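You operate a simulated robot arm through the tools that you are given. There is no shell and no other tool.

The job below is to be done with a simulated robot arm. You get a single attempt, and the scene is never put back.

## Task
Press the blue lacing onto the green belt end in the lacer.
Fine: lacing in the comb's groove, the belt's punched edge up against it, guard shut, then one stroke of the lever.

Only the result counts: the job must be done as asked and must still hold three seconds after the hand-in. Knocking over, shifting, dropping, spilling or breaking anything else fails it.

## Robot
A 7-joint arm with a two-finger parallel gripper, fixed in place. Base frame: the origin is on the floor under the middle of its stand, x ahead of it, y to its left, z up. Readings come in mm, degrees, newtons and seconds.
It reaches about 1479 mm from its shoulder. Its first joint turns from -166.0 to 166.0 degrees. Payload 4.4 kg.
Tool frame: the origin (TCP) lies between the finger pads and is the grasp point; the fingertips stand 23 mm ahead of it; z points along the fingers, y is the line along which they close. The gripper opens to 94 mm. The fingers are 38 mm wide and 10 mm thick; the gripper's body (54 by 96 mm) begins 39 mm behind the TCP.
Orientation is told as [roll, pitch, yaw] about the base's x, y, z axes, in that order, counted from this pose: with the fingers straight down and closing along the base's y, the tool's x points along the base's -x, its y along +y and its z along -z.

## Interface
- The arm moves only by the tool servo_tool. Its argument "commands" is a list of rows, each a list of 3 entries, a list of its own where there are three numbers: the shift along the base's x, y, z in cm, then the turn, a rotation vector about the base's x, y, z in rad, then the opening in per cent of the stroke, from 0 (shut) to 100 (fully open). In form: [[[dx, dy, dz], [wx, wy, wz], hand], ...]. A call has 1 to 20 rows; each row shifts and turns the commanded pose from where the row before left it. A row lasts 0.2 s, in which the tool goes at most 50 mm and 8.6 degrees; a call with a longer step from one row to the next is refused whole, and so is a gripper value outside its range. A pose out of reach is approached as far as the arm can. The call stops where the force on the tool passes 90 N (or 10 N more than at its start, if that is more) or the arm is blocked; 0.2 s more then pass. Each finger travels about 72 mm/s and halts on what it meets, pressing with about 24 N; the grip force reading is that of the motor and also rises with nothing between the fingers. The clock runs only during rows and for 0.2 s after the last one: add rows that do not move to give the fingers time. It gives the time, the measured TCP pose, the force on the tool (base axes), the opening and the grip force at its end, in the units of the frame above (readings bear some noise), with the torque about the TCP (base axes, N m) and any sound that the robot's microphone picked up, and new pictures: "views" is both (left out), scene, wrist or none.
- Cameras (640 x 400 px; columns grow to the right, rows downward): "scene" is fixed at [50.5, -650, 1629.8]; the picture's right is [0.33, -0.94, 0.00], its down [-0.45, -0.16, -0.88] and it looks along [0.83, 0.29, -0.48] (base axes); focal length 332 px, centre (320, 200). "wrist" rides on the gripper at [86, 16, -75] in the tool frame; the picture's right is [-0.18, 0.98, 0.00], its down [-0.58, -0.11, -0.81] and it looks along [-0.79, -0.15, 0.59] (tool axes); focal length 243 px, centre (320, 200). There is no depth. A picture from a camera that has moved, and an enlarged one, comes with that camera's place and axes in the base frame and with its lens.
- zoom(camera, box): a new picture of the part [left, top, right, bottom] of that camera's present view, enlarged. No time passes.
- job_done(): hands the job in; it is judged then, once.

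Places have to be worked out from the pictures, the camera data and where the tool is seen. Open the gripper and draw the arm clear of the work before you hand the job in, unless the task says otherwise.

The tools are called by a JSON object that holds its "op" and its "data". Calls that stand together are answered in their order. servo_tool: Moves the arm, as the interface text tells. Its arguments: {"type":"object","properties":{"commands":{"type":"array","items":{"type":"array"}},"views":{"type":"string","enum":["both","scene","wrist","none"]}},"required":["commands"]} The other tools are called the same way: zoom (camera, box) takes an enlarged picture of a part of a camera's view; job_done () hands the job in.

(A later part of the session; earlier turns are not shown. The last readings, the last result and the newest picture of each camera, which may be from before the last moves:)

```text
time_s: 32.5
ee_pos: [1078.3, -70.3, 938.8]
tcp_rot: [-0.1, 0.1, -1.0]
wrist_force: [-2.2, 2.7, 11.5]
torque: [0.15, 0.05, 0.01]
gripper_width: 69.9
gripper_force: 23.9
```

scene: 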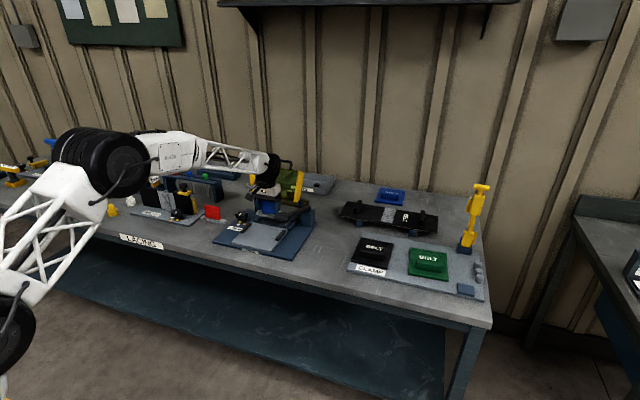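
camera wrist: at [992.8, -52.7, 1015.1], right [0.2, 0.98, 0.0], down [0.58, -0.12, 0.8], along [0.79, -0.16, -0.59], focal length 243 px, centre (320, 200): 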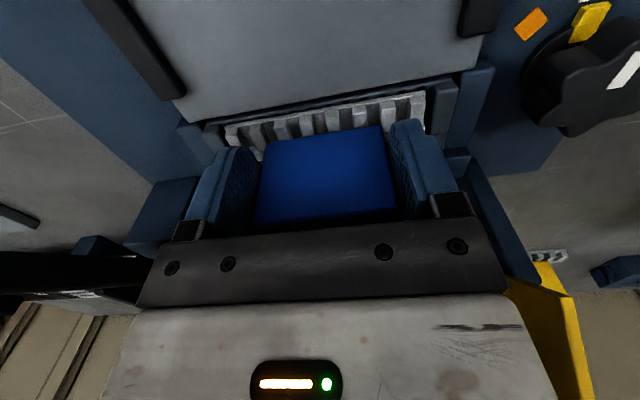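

Contact at 11 N with the strip bottom at z≈884, matching the floor. I release and check before rising.

{"op": "servo_tool", "data": {"commands": [[[0, 0, 0], [0, 0, 0], 85], [[0, 0, 0], [0, 0, 0], 100], [[0, 0, 0], [0, 0, 0], 100], [[0, 0, 0], [0, 0, 0], 100]], "views": "wrist"}}

{"op": "servo_tool", "data": {"commands": [[[0, 0, 1.0], [0, 0, 0], 100], [[0, 0, 2.0], [0, 0, 0], 100], [[0, 0, 3.0], [0, 0, 0], 100], [[-1.0, 0, 3.0], [0, 0, 0], 100], [[-3.0, 0, 1.0], [0, 0, 0], 100], [[0, 0, 0], [0, 0, 0], 100]]}}

{"op": "zoom", "data": {"camera": "wrist", "box": [200, 60, 440, 210]}}

{"op": "zoom", "data": {"camera": "scene", "box": [245, 180, 305, 235]}}

```text
time_s: 33.5
ee_pos: [1078.5, -71.1, 936.8]
tcp_rot: [-0.1, 0.1, -1.0]
wrist_force: [-0.3, 0.0, 1.0]
torque: [-0.03, 0.01, -0.01]
gripper_width: 94.1
gripper_force: 0.2
camera wrist: at [993.3, -52.5, 1012.0], right [0.2, 0.98, 0.0], down [0.58, -0.12, 0.81], along [0.79, -0.16, -0.59], focal length 243 px, centre (320, 200)
```

wrist: 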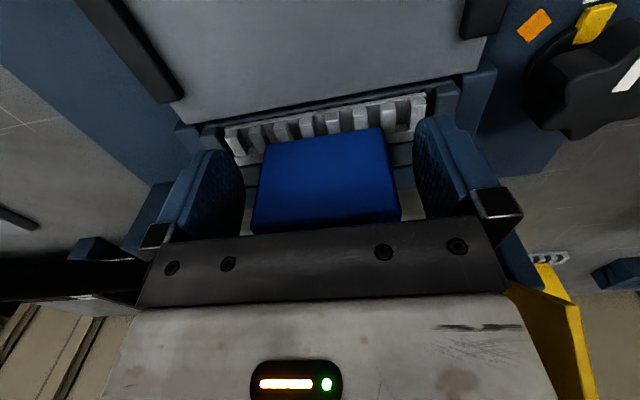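

```text
time_s: 34.9
ee_pos: [1039.2, -70.5, 1038.0]
tcp_rot: [-0.1, 0.1, -1.1]
wrist_force: [-0.4, -0.5, 0.3]
torque: [-0.01, -0.01, 0.0]
gripper_width: 93.9
gripper_force: 0.1
camera wrist: at [953.3, -52.1, 1111.8], right [0.2, 0.98, 0.0], down [0.58, -0.12, 0.81], along [0.79, -0.16, -0.59], focal length 243 px, centre (320, 200)
```

scene: 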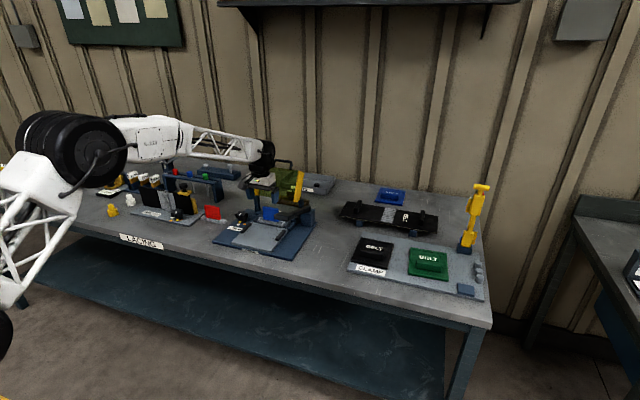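
wrist: 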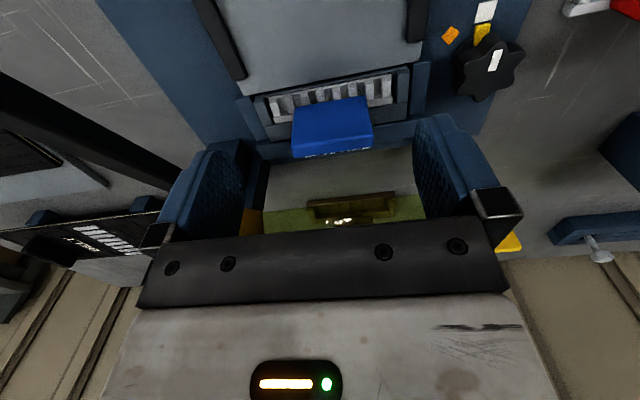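

```text
2.67 times, centred on (320, 135) of wrist
camera zoom: at [953.3, -52.1, 1111.8], right [0.2, 0.98, 0.0], down [0.58, -0.12, 0.81], along [0.79, -0.16, -0.59], focal length 647 px, centre (320, 373)
```

zoom: 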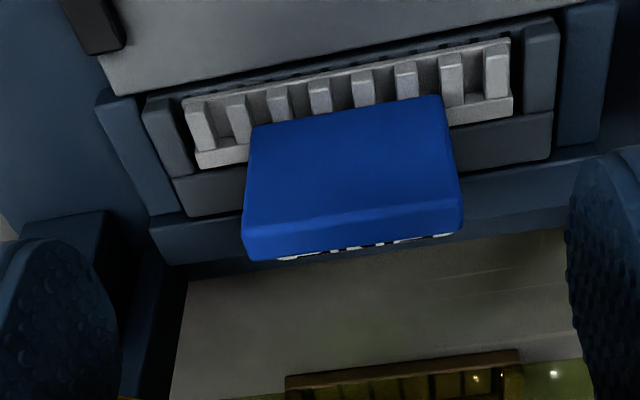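

```text
7.27 times, centred on (275, 208) of scene
camera zoom: at [50.5, -650.0, 1629.8], right [0.33, -0.94, 0.0], down [-0.45, -0.16, -0.88], along [0.83, 0.29, -0.48], focal length 2412 px, centre (647, 146)
```

zoom: 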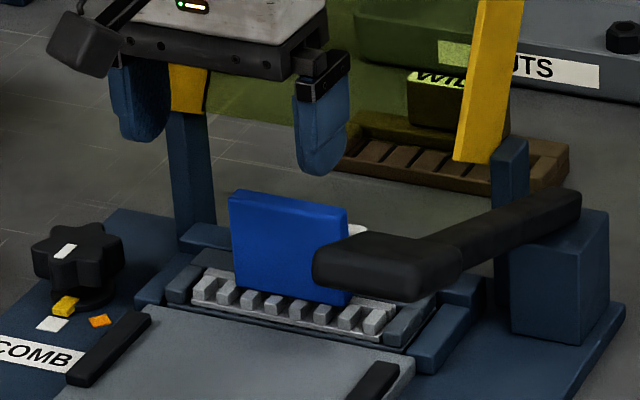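

The lacing sits in the groove, hooks toward the bed. Next is the green belt: I rise and swing over to it, turning the hand −90° so that the fingers close across its bar (along x).

{"op": "servo_tool", "data": {"commands": [[[0, 0, 4.5], [0, 0, 0], 100], [[0, 0, 4.5], [0, 0, 0], 100], [[0.05, -4.4, 0], [0, 0, -0.1194], 100], [[0.05, -4.4, 0], [0, 0, -0.1194], 100], [[0.05, -4.4, 0], [0, 0, -0.1194], 100], [[0.05, -4.4, 0], [0, 0, -0.1194], 100], [[0.05, -4.4, 0], [0, 0, -0.1194], 100], [[0.05, -4.4, 0], [0, 0, -0.1194], 100], [[0.05, -4.4, 0], [0, 0, -0.1194], 100], [[0.05, -4.4, 0], [0, 0, -0.1194], 100], [[0.05, -4.4, 0], [0, 0, -0.1194], 100], [[0.05, -4.4, 0], [0, 0, -0.1194], 100], [[0.05, -4.4, 0], [0, 0, -0.1194], 100], [[0.05, -4.4, 0], [0, 0, -0.1194], 100], [[0, -4.4, 0], [0, 0, -0.1194], 100], [[0, -0.4, -4.0], [0, 0, 0], 100], [[0, 0, -3.5], [0, 0, 0], 100], [[0, 0, 0], [0, 0, 0], 100]]}}

{"op": "zoom", "data": {"camera": "wrist", "box": [200, 20, 440, 170]}}

```text
time_s: 38.7
ee_pos: [1046.6, -646.8, 1051.1]
tcp_rot: [-0.2, 0.1, -90.0]
wrist_force: [0.0, 0.6, -0.4]
torque: [-0.02, -0.03, 0.01]
gripper_width: 94.1
gripper_force: 0.1
camera wrist: at [1062.8, -561.0, 1126.4], right [0.98, -0.18, 0.0], down [-0.11, -0.58, 0.8], along [-0.15, -0.79, -0.59], focal length 243 px, centre (320, 200)
```

scene: 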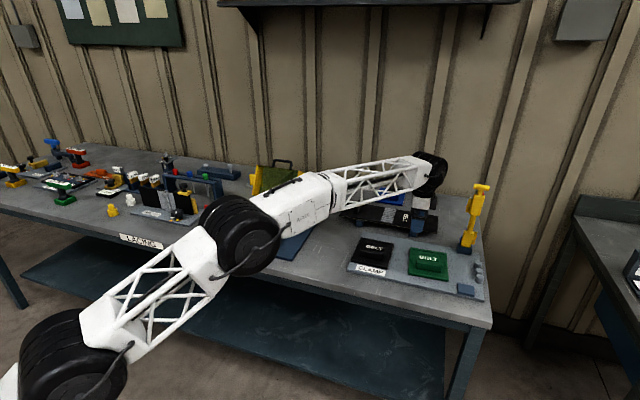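
wrist: 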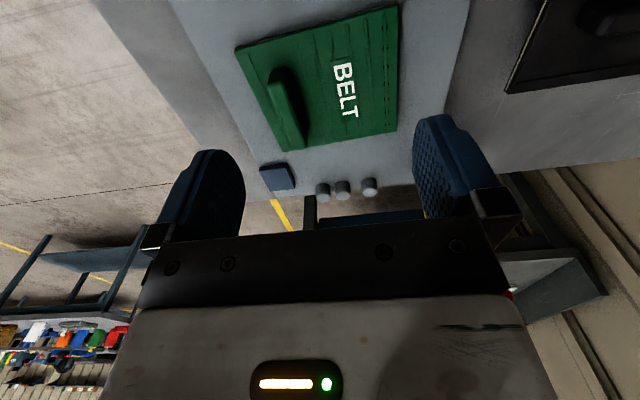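

```text
2.67 times, centred on (320, 95) of wrist
camera zoom: at [1062.8, -561.0, 1126.4], right [0.98, -0.18, 0.0], down [-0.11, -0.58, 0.8], along [-0.15, -0.79, -0.59], focal length 647 px, centre (320, 480)
```

zoom: 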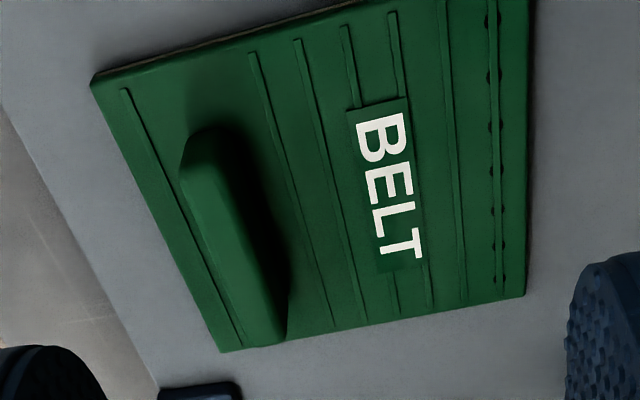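

The belt is turned by about +2.5°; its punched edge is on the far (+x) side and its bar runs along y near [1003, −698]. I zoom on the punched edge and move in for a second viewpoint.

{"op": "zoom", "data": {"camera": "wrist", "box": [360, 0, 410, 140]}}

{"op": "servo_tool", "data": {"commands": [[[-2.1, -0.7, -2.5], [0, 0, 0], 100], [[-2.1, -0.7, -2.5], [0, 0, 0], 100], [[0, 0, 0], [0, 0, 0], 100]], "views": "wrist"}}

{"op": "zoom", "data": {"camera": "wrist", "box": [200, 20, 440, 170]}}

```text
2.86 times, centred on (385, 70) of wrist
camera zoom: at [1062.8, -561.0, 1126.4], right [0.98, -0.18, 0.0], down [-0.11, -0.58, 0.8], along [-0.15, -0.79, -0.59], focal length 693 px, centre (134, 571)
```

zoom: 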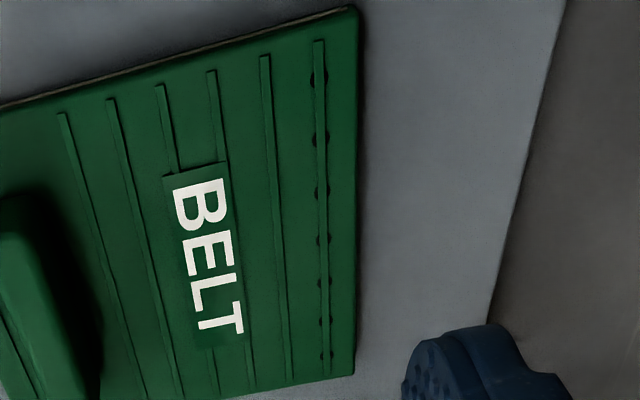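

```text
time_s: 39.5
ee_pos: [1004.3, -660.7, 1001.6]
tcp_rot: [-0.1, 0.1, -90.0]
wrist_force: [0.0, 0.3, 0.6]
torque: [-0.05, -0.01, -0.02]
gripper_width: 94.0
gripper_force: 0.0
camera wrist: at [1021.1, -574.7, 1076.5], right [0.98, -0.18, 0.0], down [-0.11, -0.58, 0.81], along [-0.15, -0.79, -0.59], focal length 243 px, centre (320, 200)
```

wrist: 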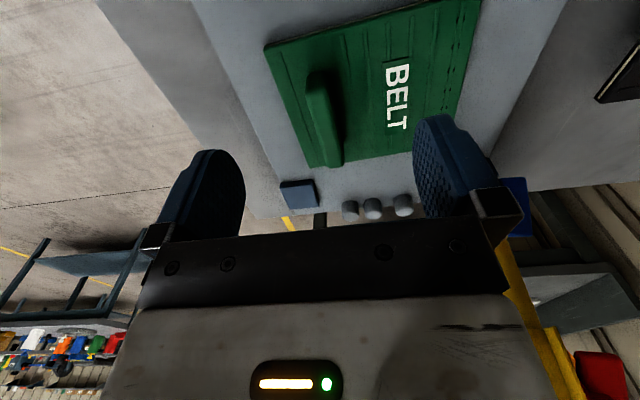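

```text
2.67 times, centred on (320, 95) of wrist
camera zoom: at [1021.1, -574.7, 1076.5], right [0.98, -0.18, 0.0], down [-0.11, -0.58, 0.81], along [-0.15, -0.79, -0.59], focal length 647 px, centre (320, 480)
```

zoom: 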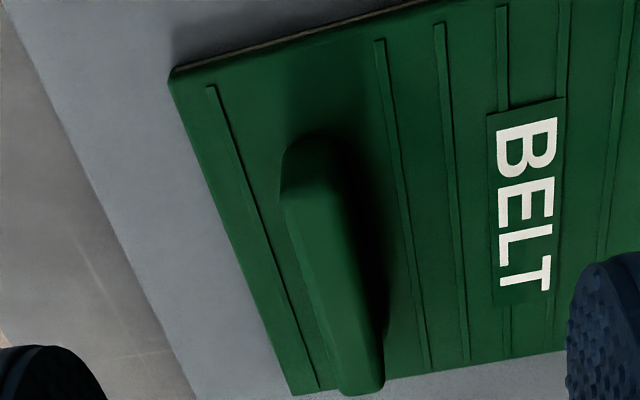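

The belt's edge shows 7 punched holes. Before going on I check the sheets on the wall board and the other belts for any hint about the comb.

{"op": "zoom", "data": {"camera": "scene", "box": [50, 0, 200, 55]}}

{"op": "zoom", "data": {"camera": "scene", "box": [260, 165, 310, 200]}}

{"op": "zoom", "data": {"camera": "scene", "box": [340, 180, 450, 240]}}

{"op": "zoom", "data": {"camera": "scene", "box": [540, 0, 640, 60]}}

{"op": "zoom", "data": {"camera": "scene", "box": [600, 230, 640, 320]}}

```text
4.27 times, centred on (125, 28) of scene
camera zoom: at [50.5, -650.0, 1629.8], right [0.33, -0.94, 0.0], down [-0.45, -0.16, -0.88], along [0.83, 0.29, -0.48], focal length 1415 px, centre (1152, 936)
```

zoom: 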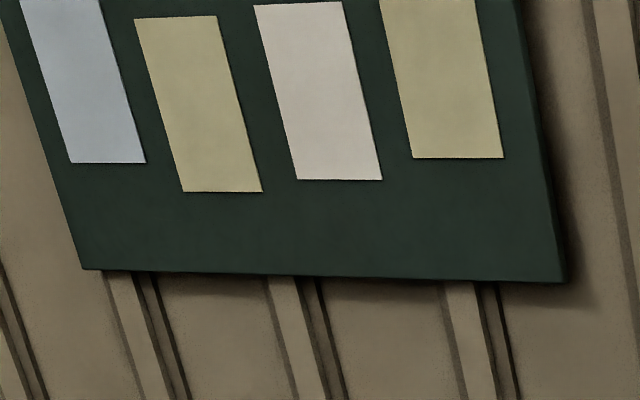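

```text
11.43 times, centred on (285, 182) of scene
camera zoom: at [50.5, -650.0, 1629.8], right [0.33, -0.94, 0.0], down [-0.45, -0.16, -0.88], along [0.83, 0.29, -0.48], focal length 3791 px, centre (720, 400)
```

zoom: 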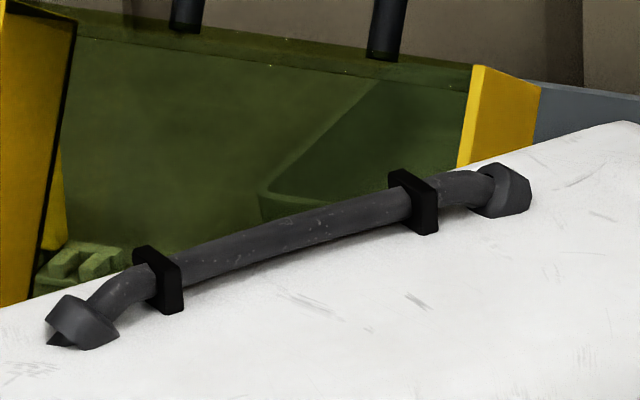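

```text
5.82 times, centred on (395, 210) of scene
camera zoom: at [50.5, -650.0, 1629.8], right [0.33, -0.94, 0.0], down [-0.45, -0.16, -0.88], along [0.83, 0.29, -0.48], focal length 1930 px, centre (-116, 142)
```

zoom: 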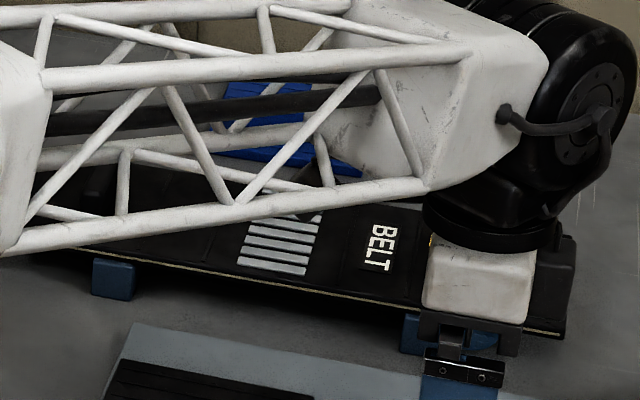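

```text
6.40 times, centred on (590, 30) of scene
camera zoom: at [50.5, -650.0, 1629.8], right [0.33, -0.94, 0.0], down [-0.45, -0.16, -0.88], along [0.83, 0.29, -0.48], focal length 2123 px, centre (-1408, 1288)
```

zoom: 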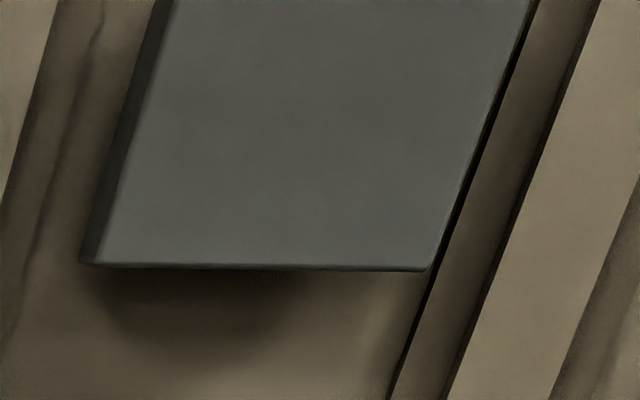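

```text
4.44 times, centred on (620, 275) of scene
camera zoom: at [50.5, -650.0, 1629.8], right [0.33, -0.94, 0.0], down [-0.45, -0.16, -0.88], along [0.83, 0.29, -0.48], focal length 1474 px, centre (-1013, -133)
```

zoom: 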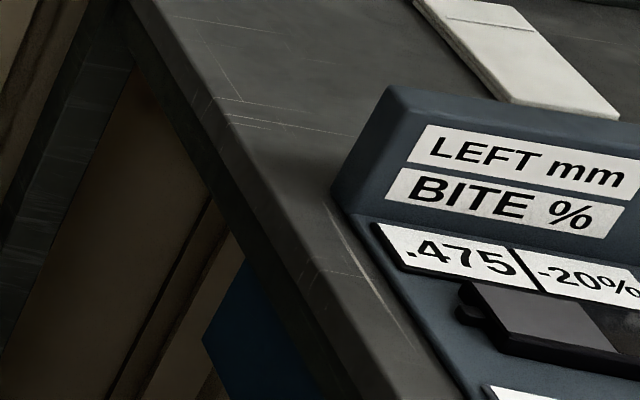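

No hints there; the job says Fine and the FINE comb is fitted, so I carry on. I zoom on the belt's bar to place the grip.

{"op": "zoom", "data": {"camera": "wrist", "box": [280, 50, 380, 180]}}

{"op": "zoom", "data": {"camera": "scene", "box": [395, 235, 460, 285]}}

```text
3.08 times, centred on (330, 115) of wrist
camera zoom: at [1021.1, -574.7, 1076.5], right [0.98, -0.18, 0.0], down [-0.11, -0.58, 0.81], along [-0.15, -0.79, -0.59], focal length 746 px, centre (289, 462)
```

zoom: 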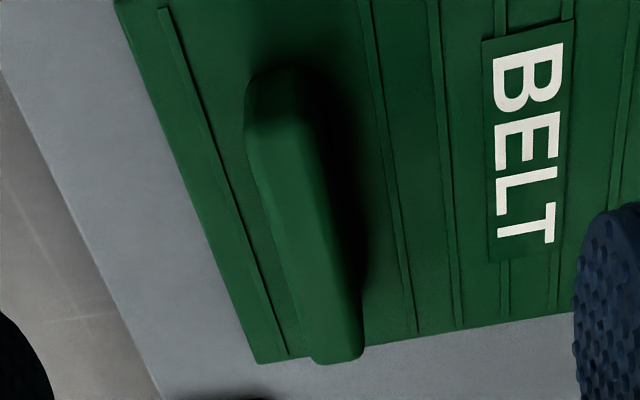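

```text
8.00 times, centred on (428, 260) of scene
camera zoom: at [50.5, -650.0, 1629.8], right [0.33, -0.94, 0.0], down [-0.45, -0.16, -0.88], along [0.83, 0.29, -0.48], focal length 2653 px, centre (-540, -280)
```

zoom: 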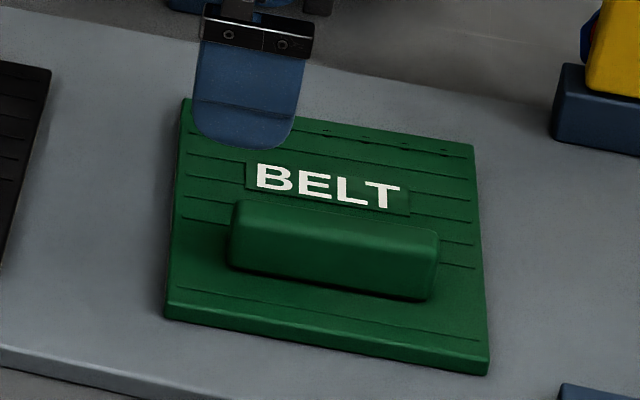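

The bar's centre comes out near [1003.5, −709.5], top z≈903, belt top ≈877, belt yaw ≈+3°. I move over it, turn the hand to −87°, and hover to check.

{"op": "servo_tool", "data": {"commands": [[[0, -2.5, -1.0], [0, 0, 0.025], 100], [[0, -2.4, -1.5], [0, 0, 0.025], 100], [[0, 0, -1.5], [0, 0, 0], 100], [[0, 0, 0], [0, 0, 0], 100]]}}

{"op": "zoom", "data": {"camera": "wrist", "box": [200, 0, 440, 150]}}

{"op": "zoom", "data": {"camera": "scene", "box": [390, 215, 470, 290]}}

```text
time_s: 40.5
ee_pos: [1004.6, -709.4, 962.3]
tcp_rot: [-0.1, 0.1, -87.1]
wrist_force: [0.6, -0.2, 0.2]
torque: [-0.02, 0.0, -0.01]
gripper_width: 94.1
gripper_force: 0.0
camera wrist: at [1016.1, -622.7, 1037.6], right [0.99, -0.13, 0.0], down [-0.08, -0.59, 0.81], along [-0.11, -0.8, -0.59], focal length 243 px, centre (320, 200)
```

scene: 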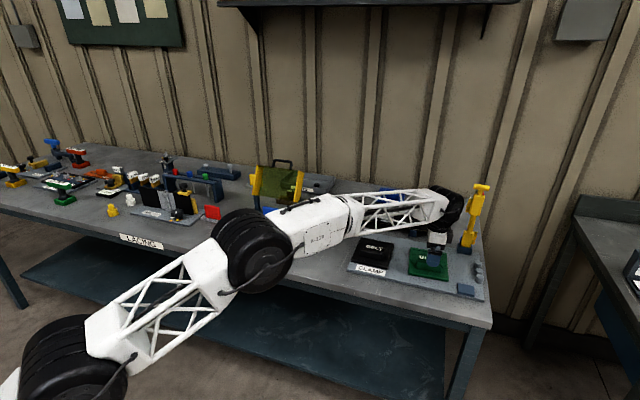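
wrist: 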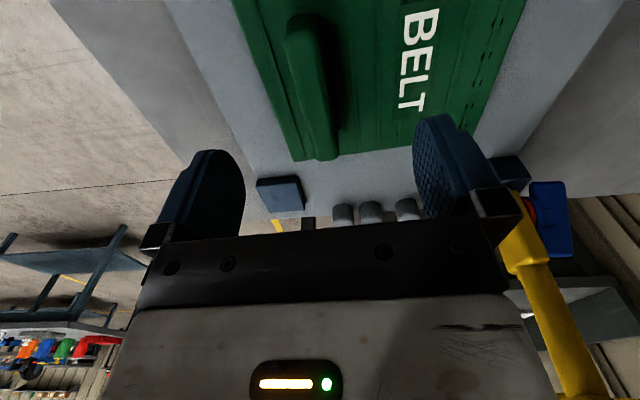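

```text
2.67 times, centred on (320, 75) of wrist
camera zoom: at [1016.1, -622.7, 1037.6], right [0.99, -0.13, 0.0], down [-0.08, -0.59, 0.81], along [-0.11, -0.8, -0.59], focal length 647 px, centre (320, 533)
```

zoom: 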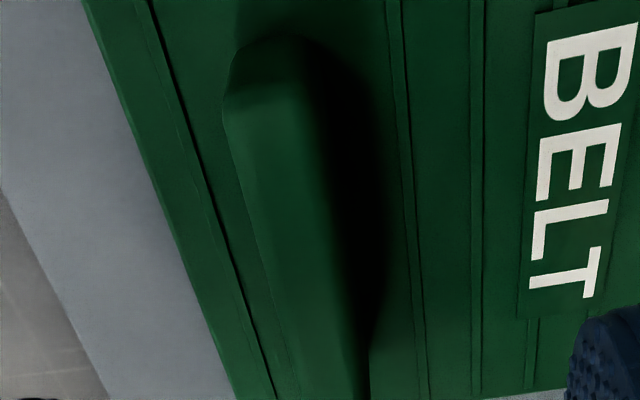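

```text
5.33 times, centred on (430, 252) of scene
camera zoom: at [50.5, -650.0, 1629.8], right [0.33, -0.94, 0.0], down [-0.45, -0.16, -0.88], along [0.83, 0.29, -0.48], focal length 1769 px, centre (-267, -80)
```

zoom: 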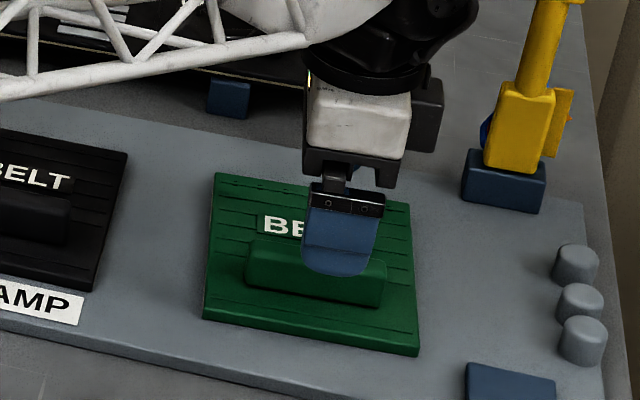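

The bar is centred between the fingers within 1 mm. I descend to about 10 mm above the grip height and check.

{"op": "servo_tool", "data": {"commands": [[[-0.1, -0.05, -2.0], [0, 0, 0], 100], [[0, 0, -1.5], [0, 0, 0], 100], [[0, 0, -1.0], [0, 0, 0], 100], [[0, 0, 0], [0, 0, 0], 100]]}}

{"op": "zoom", "data": {"camera": "wrist", "box": [180, 0, 480, 190]}}

{"op": "zoom", "data": {"camera": "scene", "box": [400, 225, 460, 285]}}

```text
time_s: 41.5
ee_pos: [1002.4, -709.1, 916.3]
tcp_rot: [-0.1, 0.1, -87.1]
wrist_force: [-1.2, -0.5, -0.3]
torque: [0.04, 0.0, 0.0]
gripper_width: 93.9
gripper_force: 0.2
camera wrist: at [1014.6, -622.6, 991.7], right [0.99, -0.13, 0.0], down [-0.08, -0.59, 0.81], along [-0.11, -0.8, -0.59], focal length 243 px, centre (320, 200)
```

scene: 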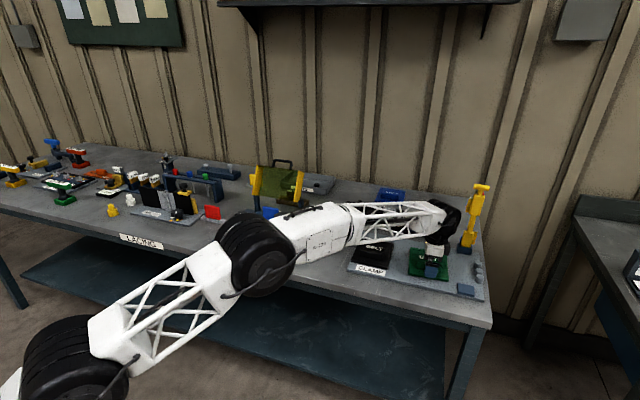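
wrist: 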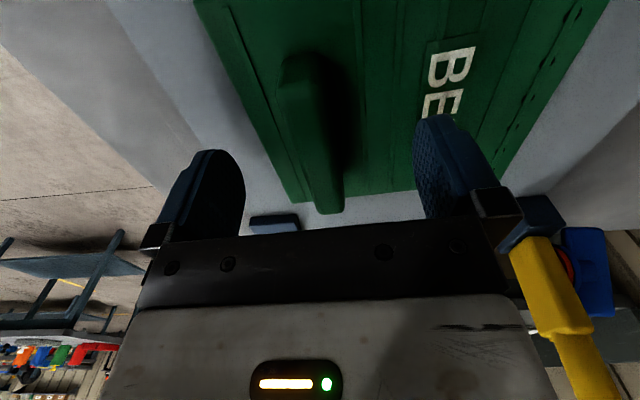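

```text
2.11 times, centred on (330, 95) of wrist
camera zoom: at [1014.6, -622.6, 991.7], right [0.99, -0.13, 0.0], down [-0.08, -0.59, 0.81], along [-0.11, -0.8, -0.59], focal length 511 px, centre (299, 421)
```

zoom: 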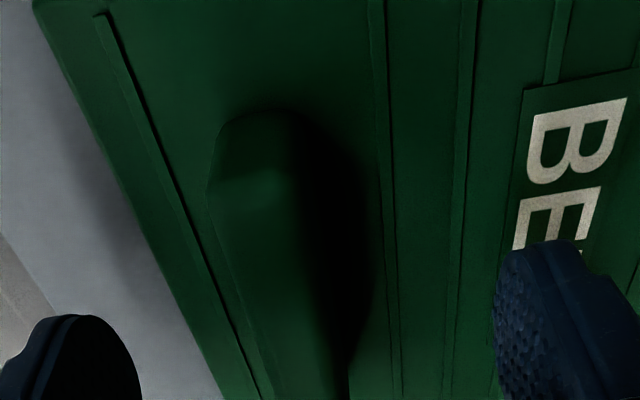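

```text
6.67 times, centred on (430, 255) of scene
camera zoom: at [50.5, -650.0, 1629.8], right [0.33, -0.94, 0.0], down [-0.45, -0.16, -0.88], along [0.83, 0.29, -0.48], focal length 2211 px, centre (-413, -167)
```

zoom: 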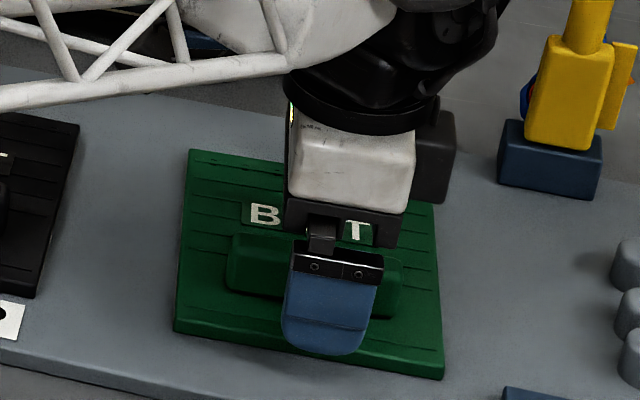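

Triangulating between the last two heights gives the bar's top at z≈900. I lower 9 mm more (fingertips at ≈884, above the belt) and close.

{"op": "servo_tool", "data": {"commands": [[[0, 0, -0.5], [0, 0, 0], 100], [[0, 0, -0.4], [0, 0, 0], 100], [[0, 0, 0], [0, 0, 0], 100]], "views": "none"}}

{"op": "servo_tool", "data": {"commands": [[[0, 0, 0], [0, 0, 0], 60], [[0, 0, 0], [0, 0, 0], 30], [[0, 0, 0], [0, 0, 0], 0], [[0, 0, 0], [0, 0, 0], 0], [[0, 0, 0], [0, 0, 0], 0]]}}

{"op": "zoom", "data": {"camera": "wrist", "box": [180, 0, 480, 190]}}

```text
time_s: 42.3
ee_pos: [1003.8, -711.2, 907.9]
tcp_rot: [-0.1, 0.1, -87.1]
wrist_force: [-0.4, -0.1, 0.9]
torque: [0.02, -0.04, -0.03]
gripper_width: 93.9
gripper_force: 0.1
```

```text
time_s: 43.5
ee_pos: [1002.4, -709.3, 907.2]
tcp_rot: [-0.2, 0.1, -87.1]
wrist_force: [-1.6, 0.5, -0.8]
torque: [0.05, -0.07, 0.26]
gripper_width: 17.9
gripper_force: 23.7
camera wrist: at [1014.8, -623.1, 982.8], right [0.99, -0.13, 0.0], down [-0.08, -0.59, 0.81], along [-0.11, -0.8, -0.59], focal length 243 px, centre (320, 200)
```

scene: 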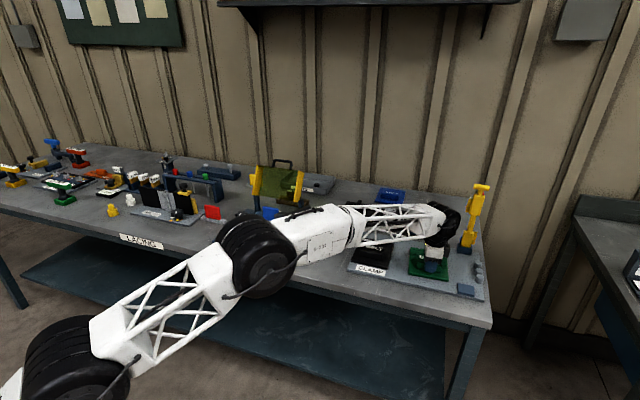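
wrist: 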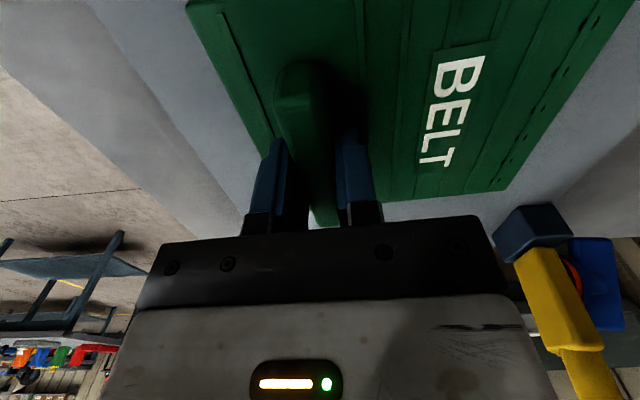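

```text
2.11 times, centred on (330, 95) of wrist
camera zoom: at [1014.8, -623.1, 982.8], right [0.99, -0.13, 0.0], down [-0.08, -0.59, 0.81], along [-0.11, -0.8, -0.59], focal length 511 px, centre (299, 421)
```

zoom: 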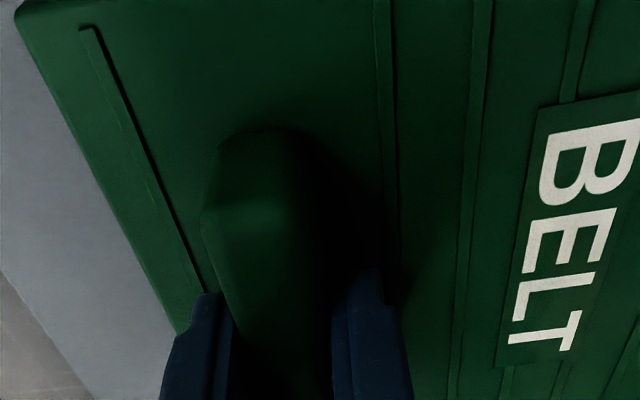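

The bar is gripped (17.9 mm). I lift a little and check that the belt follows level.

{"op": "servo_tool", "data": {"commands": [[[0, 0, 0.5], [0, 0, 0], 0], [[0, 0, 1.0], [0, 0, 0], 0], [[0, 0, 2.0], [0, 0, 0], 0], [[0, 0, 0], [0, 0, 0], 0]]}}

{"op": "zoom", "data": {"camera": "wrist", "box": [180, 0, 480, 190]}}

{"op": "zoom", "data": {"camera": "scene", "box": [400, 225, 460, 285]}}

```text
time_s: 44.5
ee_pos: [1001.1, -709.7, 941.6]
tcp_rot: [-0.1, 0.1, -87.0]
wrist_force: [1.2, 0.3, -3.0]
torque: [-0.02, 0.12, -0.02]
gripper_width: 17.9
gripper_force: 24.4
camera wrist: at [1013.6, -623.0, 1017.9], right [0.99, -0.13, 0.0], down [-0.08, -0.59, 0.81], along [-0.11, -0.8, -0.59], focal length 243 px, centre (320, 200)
```

scene: 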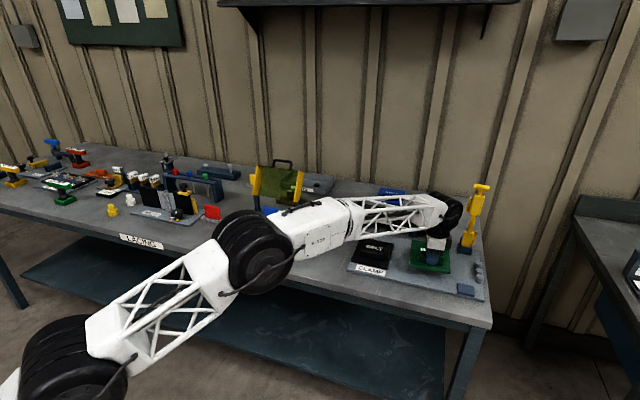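
wrist: 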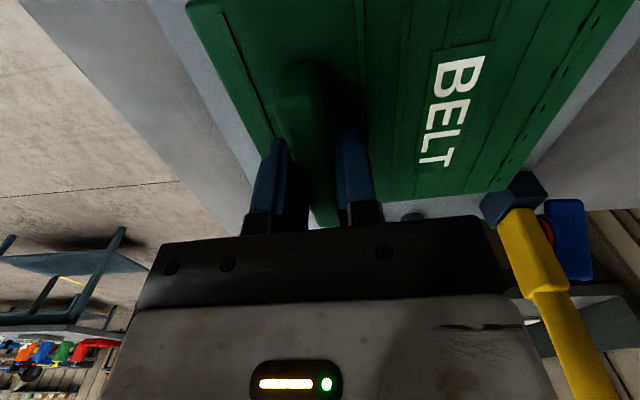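

```text
2.11 times, centred on (330, 95) of wrist
camera zoom: at [1013.6, -623.0, 1017.9], right [0.99, -0.13, 0.0], down [-0.08, -0.59, 0.81], along [-0.11, -0.8, -0.59], focal length 511 px, centre (299, 421)
```

zoom: 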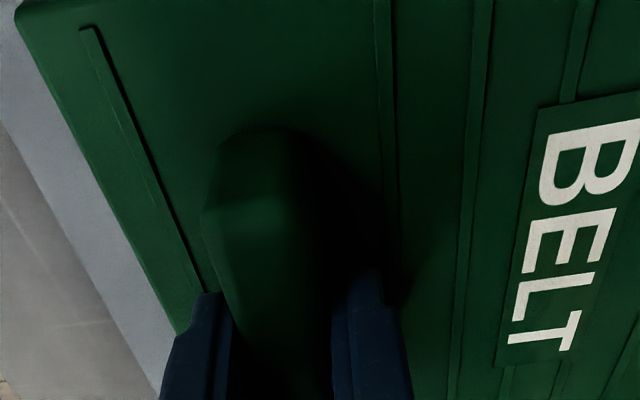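

```text
6.67 times, centred on (430, 255) of scene
camera zoom: at [50.5, -650.0, 1629.8], right [0.33, -0.94, 0.0], down [-0.45, -0.16, -0.88], along [0.83, 0.29, -0.48], focal length 2211 px, centre (-413, -167)
```

zoom: 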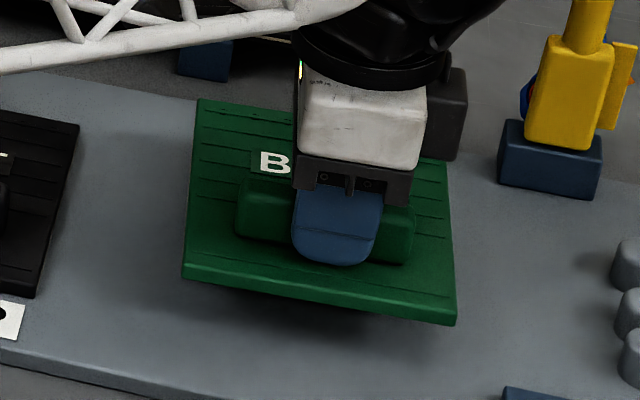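

The belt lifted level and keeps its place in the hand. Its punched edge is about 115 mm ahead of the TCP; the bed guides are about 139 mm apart centred near y=−69. I rise over the lever, swing to the lacer and turn to −90°.

{"op": "servo_tool", "data": {"commands": [[[0, 0, 4.5], [0, 0, 0], 0], [[0, 0, 4.5], [0, 0, 0], 0], [[0, 0, 4.5], [0, 0, 0], 0], [[0, 0, 4.5], [0, 0, 0], 0], [[-0.4, 4.2, 0], [0, 0, 0], 0], [[-0.4, 4.2, 0], [0, 0, 0], 0], [[-0.4, 4.2, 0], [0, 0, -0.025], 0], [[-0.4, 4.2, 0], [0, 0, -0.025], 0], [[-0.4, 4.3, 0], [0, 0, 0], 0], [[-0.4, 4.3, 0], [0, 0, 0], 0], [[-0.4, 4.3, 0], [0, 0, 0], 0], [[-0.4, 4.3, 0], [0, 0, 0], 0], [[-0.4, 4.3, 0], [0, 0, 0], 0], [[-0.4, 4.3, 0], [0, 0, 0], 0], [[-0.4, 4.3, 0], [0, 0, 0], 0], [[-0.4, 4.3, 0], [0, 0, 0], 0], [[-0.4, 4.3, 0], [0, 0, 0], 0], [[-0.4, 4.3, 0], [0, 0, 0], 0], [[-0.1, 4.1, 0], [0, 0, 0], 0], [[0, 0, 0], [0, 0, 0], 0]]}}

```text
time_s: 48.7
ee_pos: [945.5, -69.5, 1121.9]
tcp_rot: [0.0, 0.0, -90.0]
wrist_force: [0.6, 0.6, -3.0]
torque: [-0.02, 0.13, -0.03]
gripper_width: 18.0
gripper_force: 23.7
camera wrist: at [962.4, 16.3, 1196.5], right [0.98, -0.18, 0.0], down [-0.11, -0.58, 0.81], along [-0.15, -0.79, -0.59], focal length 243 px, centre (320, 200)
```

scene: 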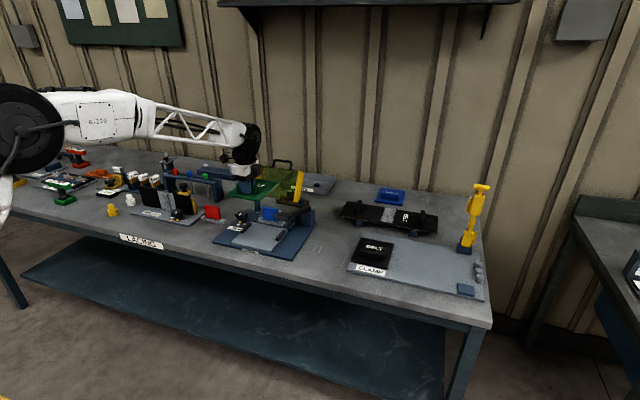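
wrist: 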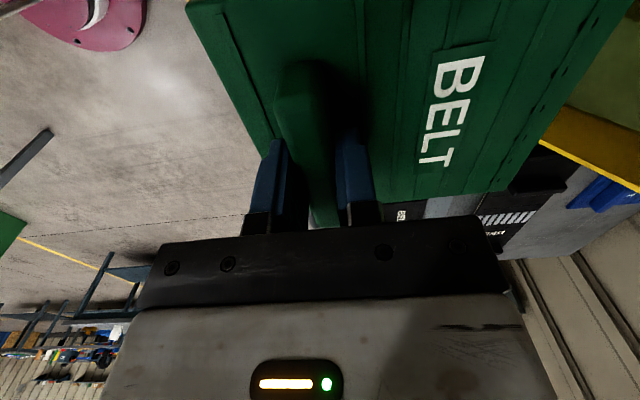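

I zoom on the belt's far corner to measure the punched edge in the hand frame.

{"op": "zoom", "data": {"camera": "wrist", "box": [420, 0, 640, 220]}}

{"op": "zoom", "data": {"camera": "wrist", "box": [170, 0, 300, 220]}}

{"op": "zoom", "data": {"camera": "scene", "box": [200, 140, 320, 260]}}

```text
1.82 times, centred on (530, 110) of wrist
camera zoom: at [962.4, 16.3, 1196.5], right [0.98, -0.18, 0.0], down [-0.11, -0.58, 0.81], along [-0.15, -0.79, -0.59], focal length 441 px, centre (-62, 364)
```

zoom: 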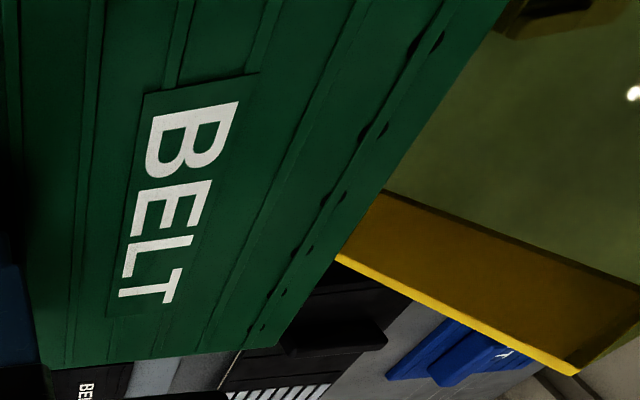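

```text
1.82 times, centred on (235, 110) of wrist
camera zoom: at [962.4, 16.3, 1196.5], right [0.98, -0.18, 0.0], down [-0.11, -0.58, 0.81], along [-0.15, -0.79, -0.59], focal length 441 px, centre (474, 364)
```

zoom: 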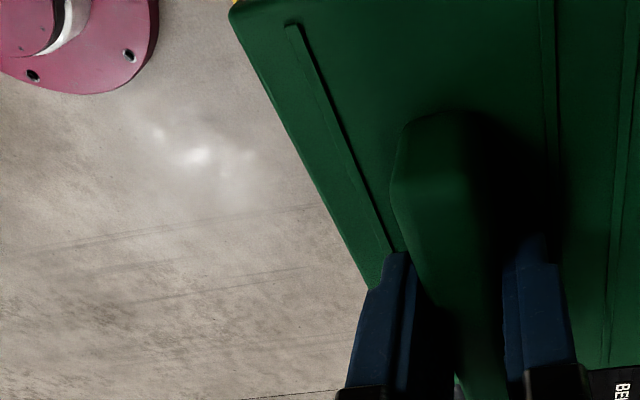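

```text
3.33 times, centred on (260, 200) of scene
camera zoom: at [50.5, -650.0, 1629.8], right [0.33, -0.94, 0.0], down [-0.45, -0.16, -0.88], along [0.83, 0.29, -0.48], focal length 1106 px, centre (520, 200)
```

zoom: 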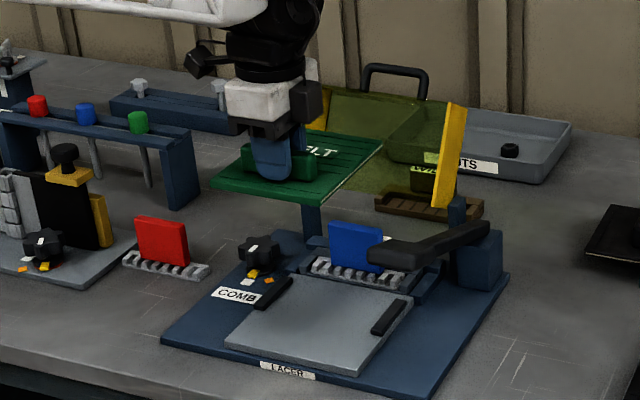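

In the hand frame the punched edge is at +116.7 mm x and the belt's centre at +1.5 mm y. I shift 1.5 mm to −y and lower to about 30 mm above the bed, keeping a 14 mm gap to the lacing.

{"op": "servo_tool", "data": {"commands": [[[0, -0.15, -4.0], [0, 0, 0], 0], [[0, 0, -4.0], [0, 0, 0], 0], [[0, 0, -4.0], [0, 0, 0], 0], [[0, 0, -3.5], [0, 0, 0], 0], [[0, 0, -1.5], [0, 0, 0], 0], [[0, 0, 0], [0, 0, 0], 0]]}}

{"op": "zoom", "data": {"camera": "wrist", "box": [420, 0, 640, 220]}}

{"op": "zoom", "data": {"camera": "scene", "box": [220, 180, 310, 260]}}

```text
time_s: 50.1
ee_pos: [945.0, -73.3, 953.5]
tcp_rot: [-0.1, 0.0, -90.0]
wrist_force: [0.7, 0.0, -2.4]
torque: [-0.01, 0.11, -0.02]
gripper_width: 17.8
gripper_force: 24.1
camera wrist: at [961.6, 13.2, 1028.5], right [0.98, -0.18, 0.0], down [-0.11, -0.58, 0.81], along [-0.15, -0.79, -0.59], focal length 243 px, centre (320, 200)
```

scene: 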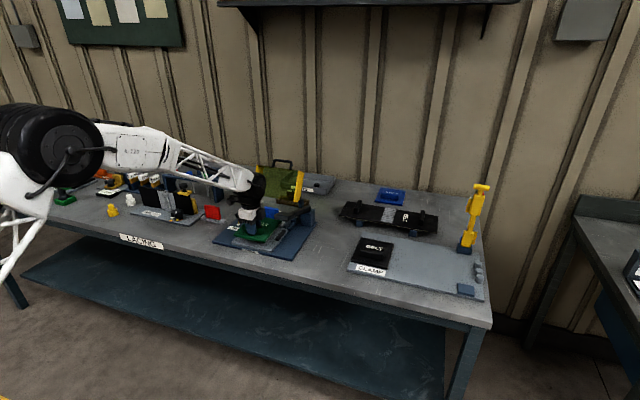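
wrist: 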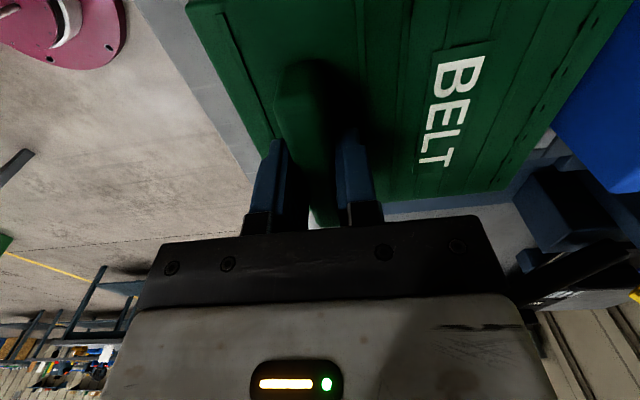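

```text
1.82 times, centred on (530, 110) of wrist
camera zoom: at [961.6, 13.2, 1028.5], right [0.98, -0.18, 0.0], down [-0.11, -0.58, 0.81], along [-0.15, -0.79, -0.59], focal length 441 px, centre (-62, 364)
```

zoom: 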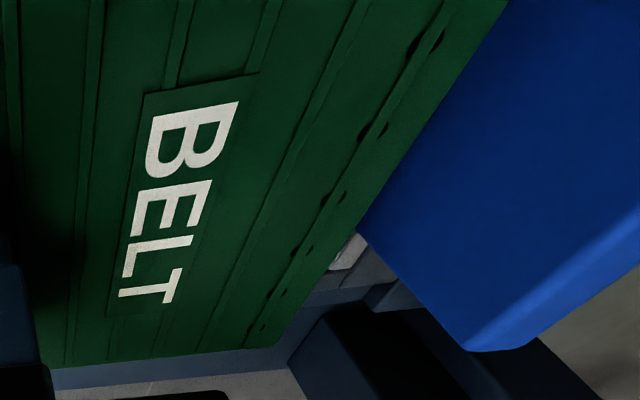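

```text
5.00 times, centred on (265, 220) of scene
camera zoom: at [50.5, -650.0, 1629.8], right [0.33, -0.94, 0.0], down [-0.45, -0.16, -0.88], along [0.83, 0.29, -0.48], focal length 1658 px, centre (595, 100)
```

zoom: 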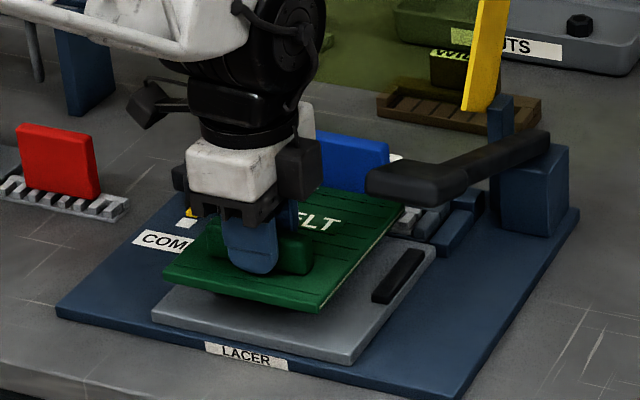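

The belt hangs over the bed between the guides. I take a steady reading, then lower 20 mm.

{"op": "servo_tool", "data": {"commands": [[[0, 0, -1.0], [0, 0, 0], 0], [[0, 0, -1.0], [0, 0, 0], 0], [[0, 0, 0], [0, 0, 0], 0]], "views": "none"}}

{"op": "servo_tool", "data": {"commands": [[[0, 0, 0], [0, 0, 0], 0]], "views": "scene"}}

{"op": "zoom", "data": {"camera": "scene", "box": [225, 195, 305, 260]}}

{"op": "zoom", "data": {"camera": "wrist", "box": [420, 60, 600, 220]}}

```text
time_s: 50.9
ee_pos: [946.0, -75.0, 932.2]
tcp_rot: [-0.1, 0.1, -90.0]
wrist_force: [-0.2, 0.0, -2.8]
torque: [-0.02, 0.1, 0.02]
gripper_width: 18.0
gripper_force: 23.8
```

```text
time_s: 51.3
ee_pos: [945.7, -73.9, 933.8]
tcp_rot: [-0.1, 0.1, -90.0]
wrist_force: [0.2, 0.0, -3.3]
torque: [-0.03, 0.07, 0.02]
gripper_width: 18.0
gripper_force: 23.7
```

scene: 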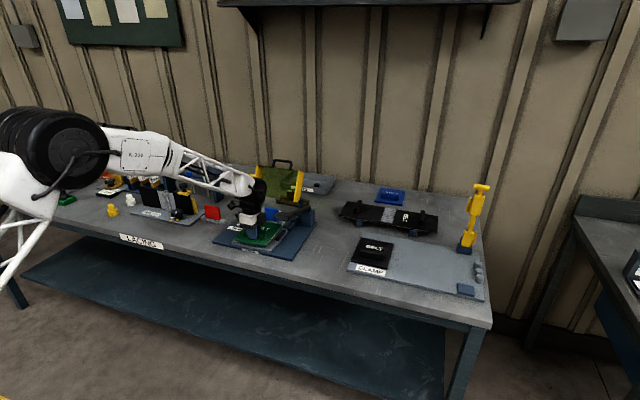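

```text
6.15 times, centred on (265, 228) of scene
camera zoom: at [50.5, -650.0, 1629.8], right [0.33, -0.94, 0.0], down [-0.45, -0.16, -0.88], along [0.83, 0.29, -0.48], focal length 2041 px, centre (658, 31)
```

zoom: 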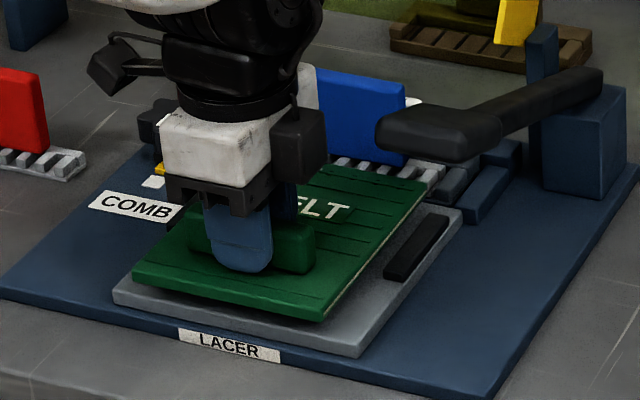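

```text
2.50 times, centred on (510, 140) of wrist
camera zoom: at [961.5, 12.3, 1008.2], right [0.98, -0.18, 0.0], down [-0.11, -0.58, 0.81], along [-0.15, -0.79, -0.59], focal length 606 px, centre (-155, 350)
```

zoom: 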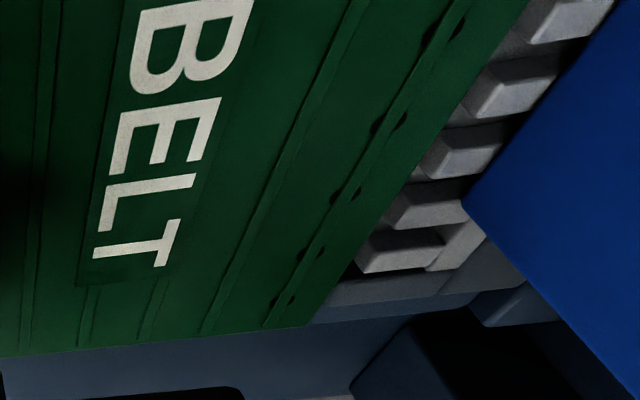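

Readings put the TCP at y≈−74, about 3 mm too far toward −y. I correct +2.7 mm and look at the clearances from the wrist camera.

{"op": "servo_tool", "data": {"commands": [[[0, 0.27, 0], [0, 0, 0], 0], [[0, 0, 0], [0, 0, 0], 0], [[0, 0, 0], [0, 0, 0], 0]], "views": "wrist"}}

{"op": "zoom", "data": {"camera": "wrist", "box": [170, 0, 300, 220]}}

{"op": "zoom", "data": {"camera": "scene", "box": [225, 195, 305, 260]}}

```text
time_s: 52.1
ee_pos: [944.0, -71.6, 933.0]
tcp_rot: [-0.1, 0.2, -89.9]
wrist_force: [0.4, -0.1, -3.1]
torque: [-0.01, 0.13, 0.02]
gripper_width: 17.9
gripper_force: 23.9
camera wrist: at [961.2, 15.3, 1008.1], right [0.98, -0.18, 0.0], down [-0.11, -0.58, 0.81], along [-0.15, -0.79, -0.59], focal length 243 px, centre (320, 200)
```

wrist: 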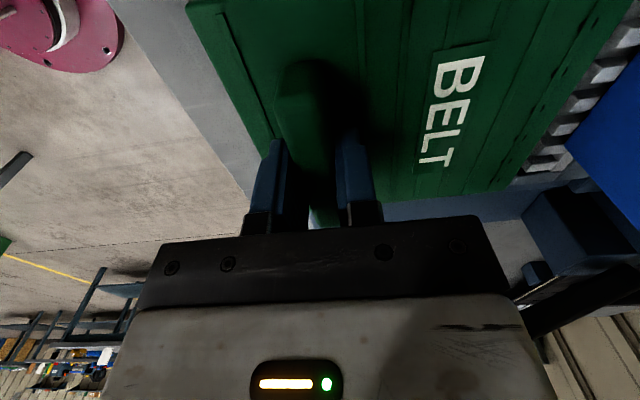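

```text
1.82 times, centred on (235, 110) of wrist
camera zoom: at [961.2, 15.3, 1008.1], right [0.98, -0.18, 0.0], down [-0.11, -0.58, 0.81], along [-0.15, -0.79, -0.59], focal length 441 px, centre (474, 364)
```

zoom: 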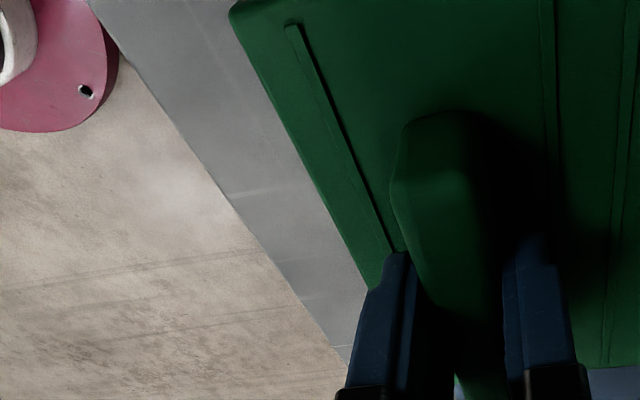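

```text
6.15 times, centred on (265, 228) of scene
camera zoom: at [50.5, -650.0, 1629.8], right [0.33, -0.94, 0.0], down [-0.45, -0.16, -0.88], along [0.83, 0.29, -0.48], focal length 2041 px, centre (658, 31)
```

zoom: 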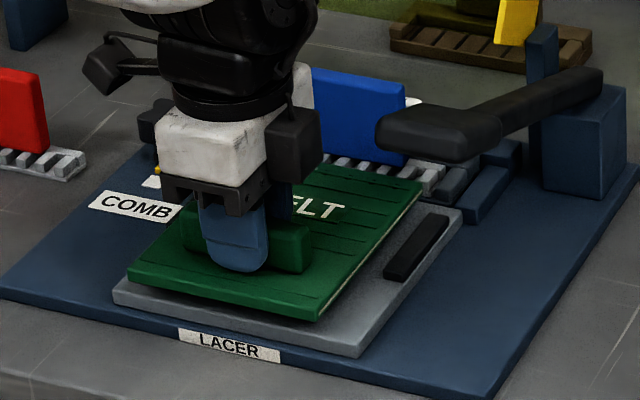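

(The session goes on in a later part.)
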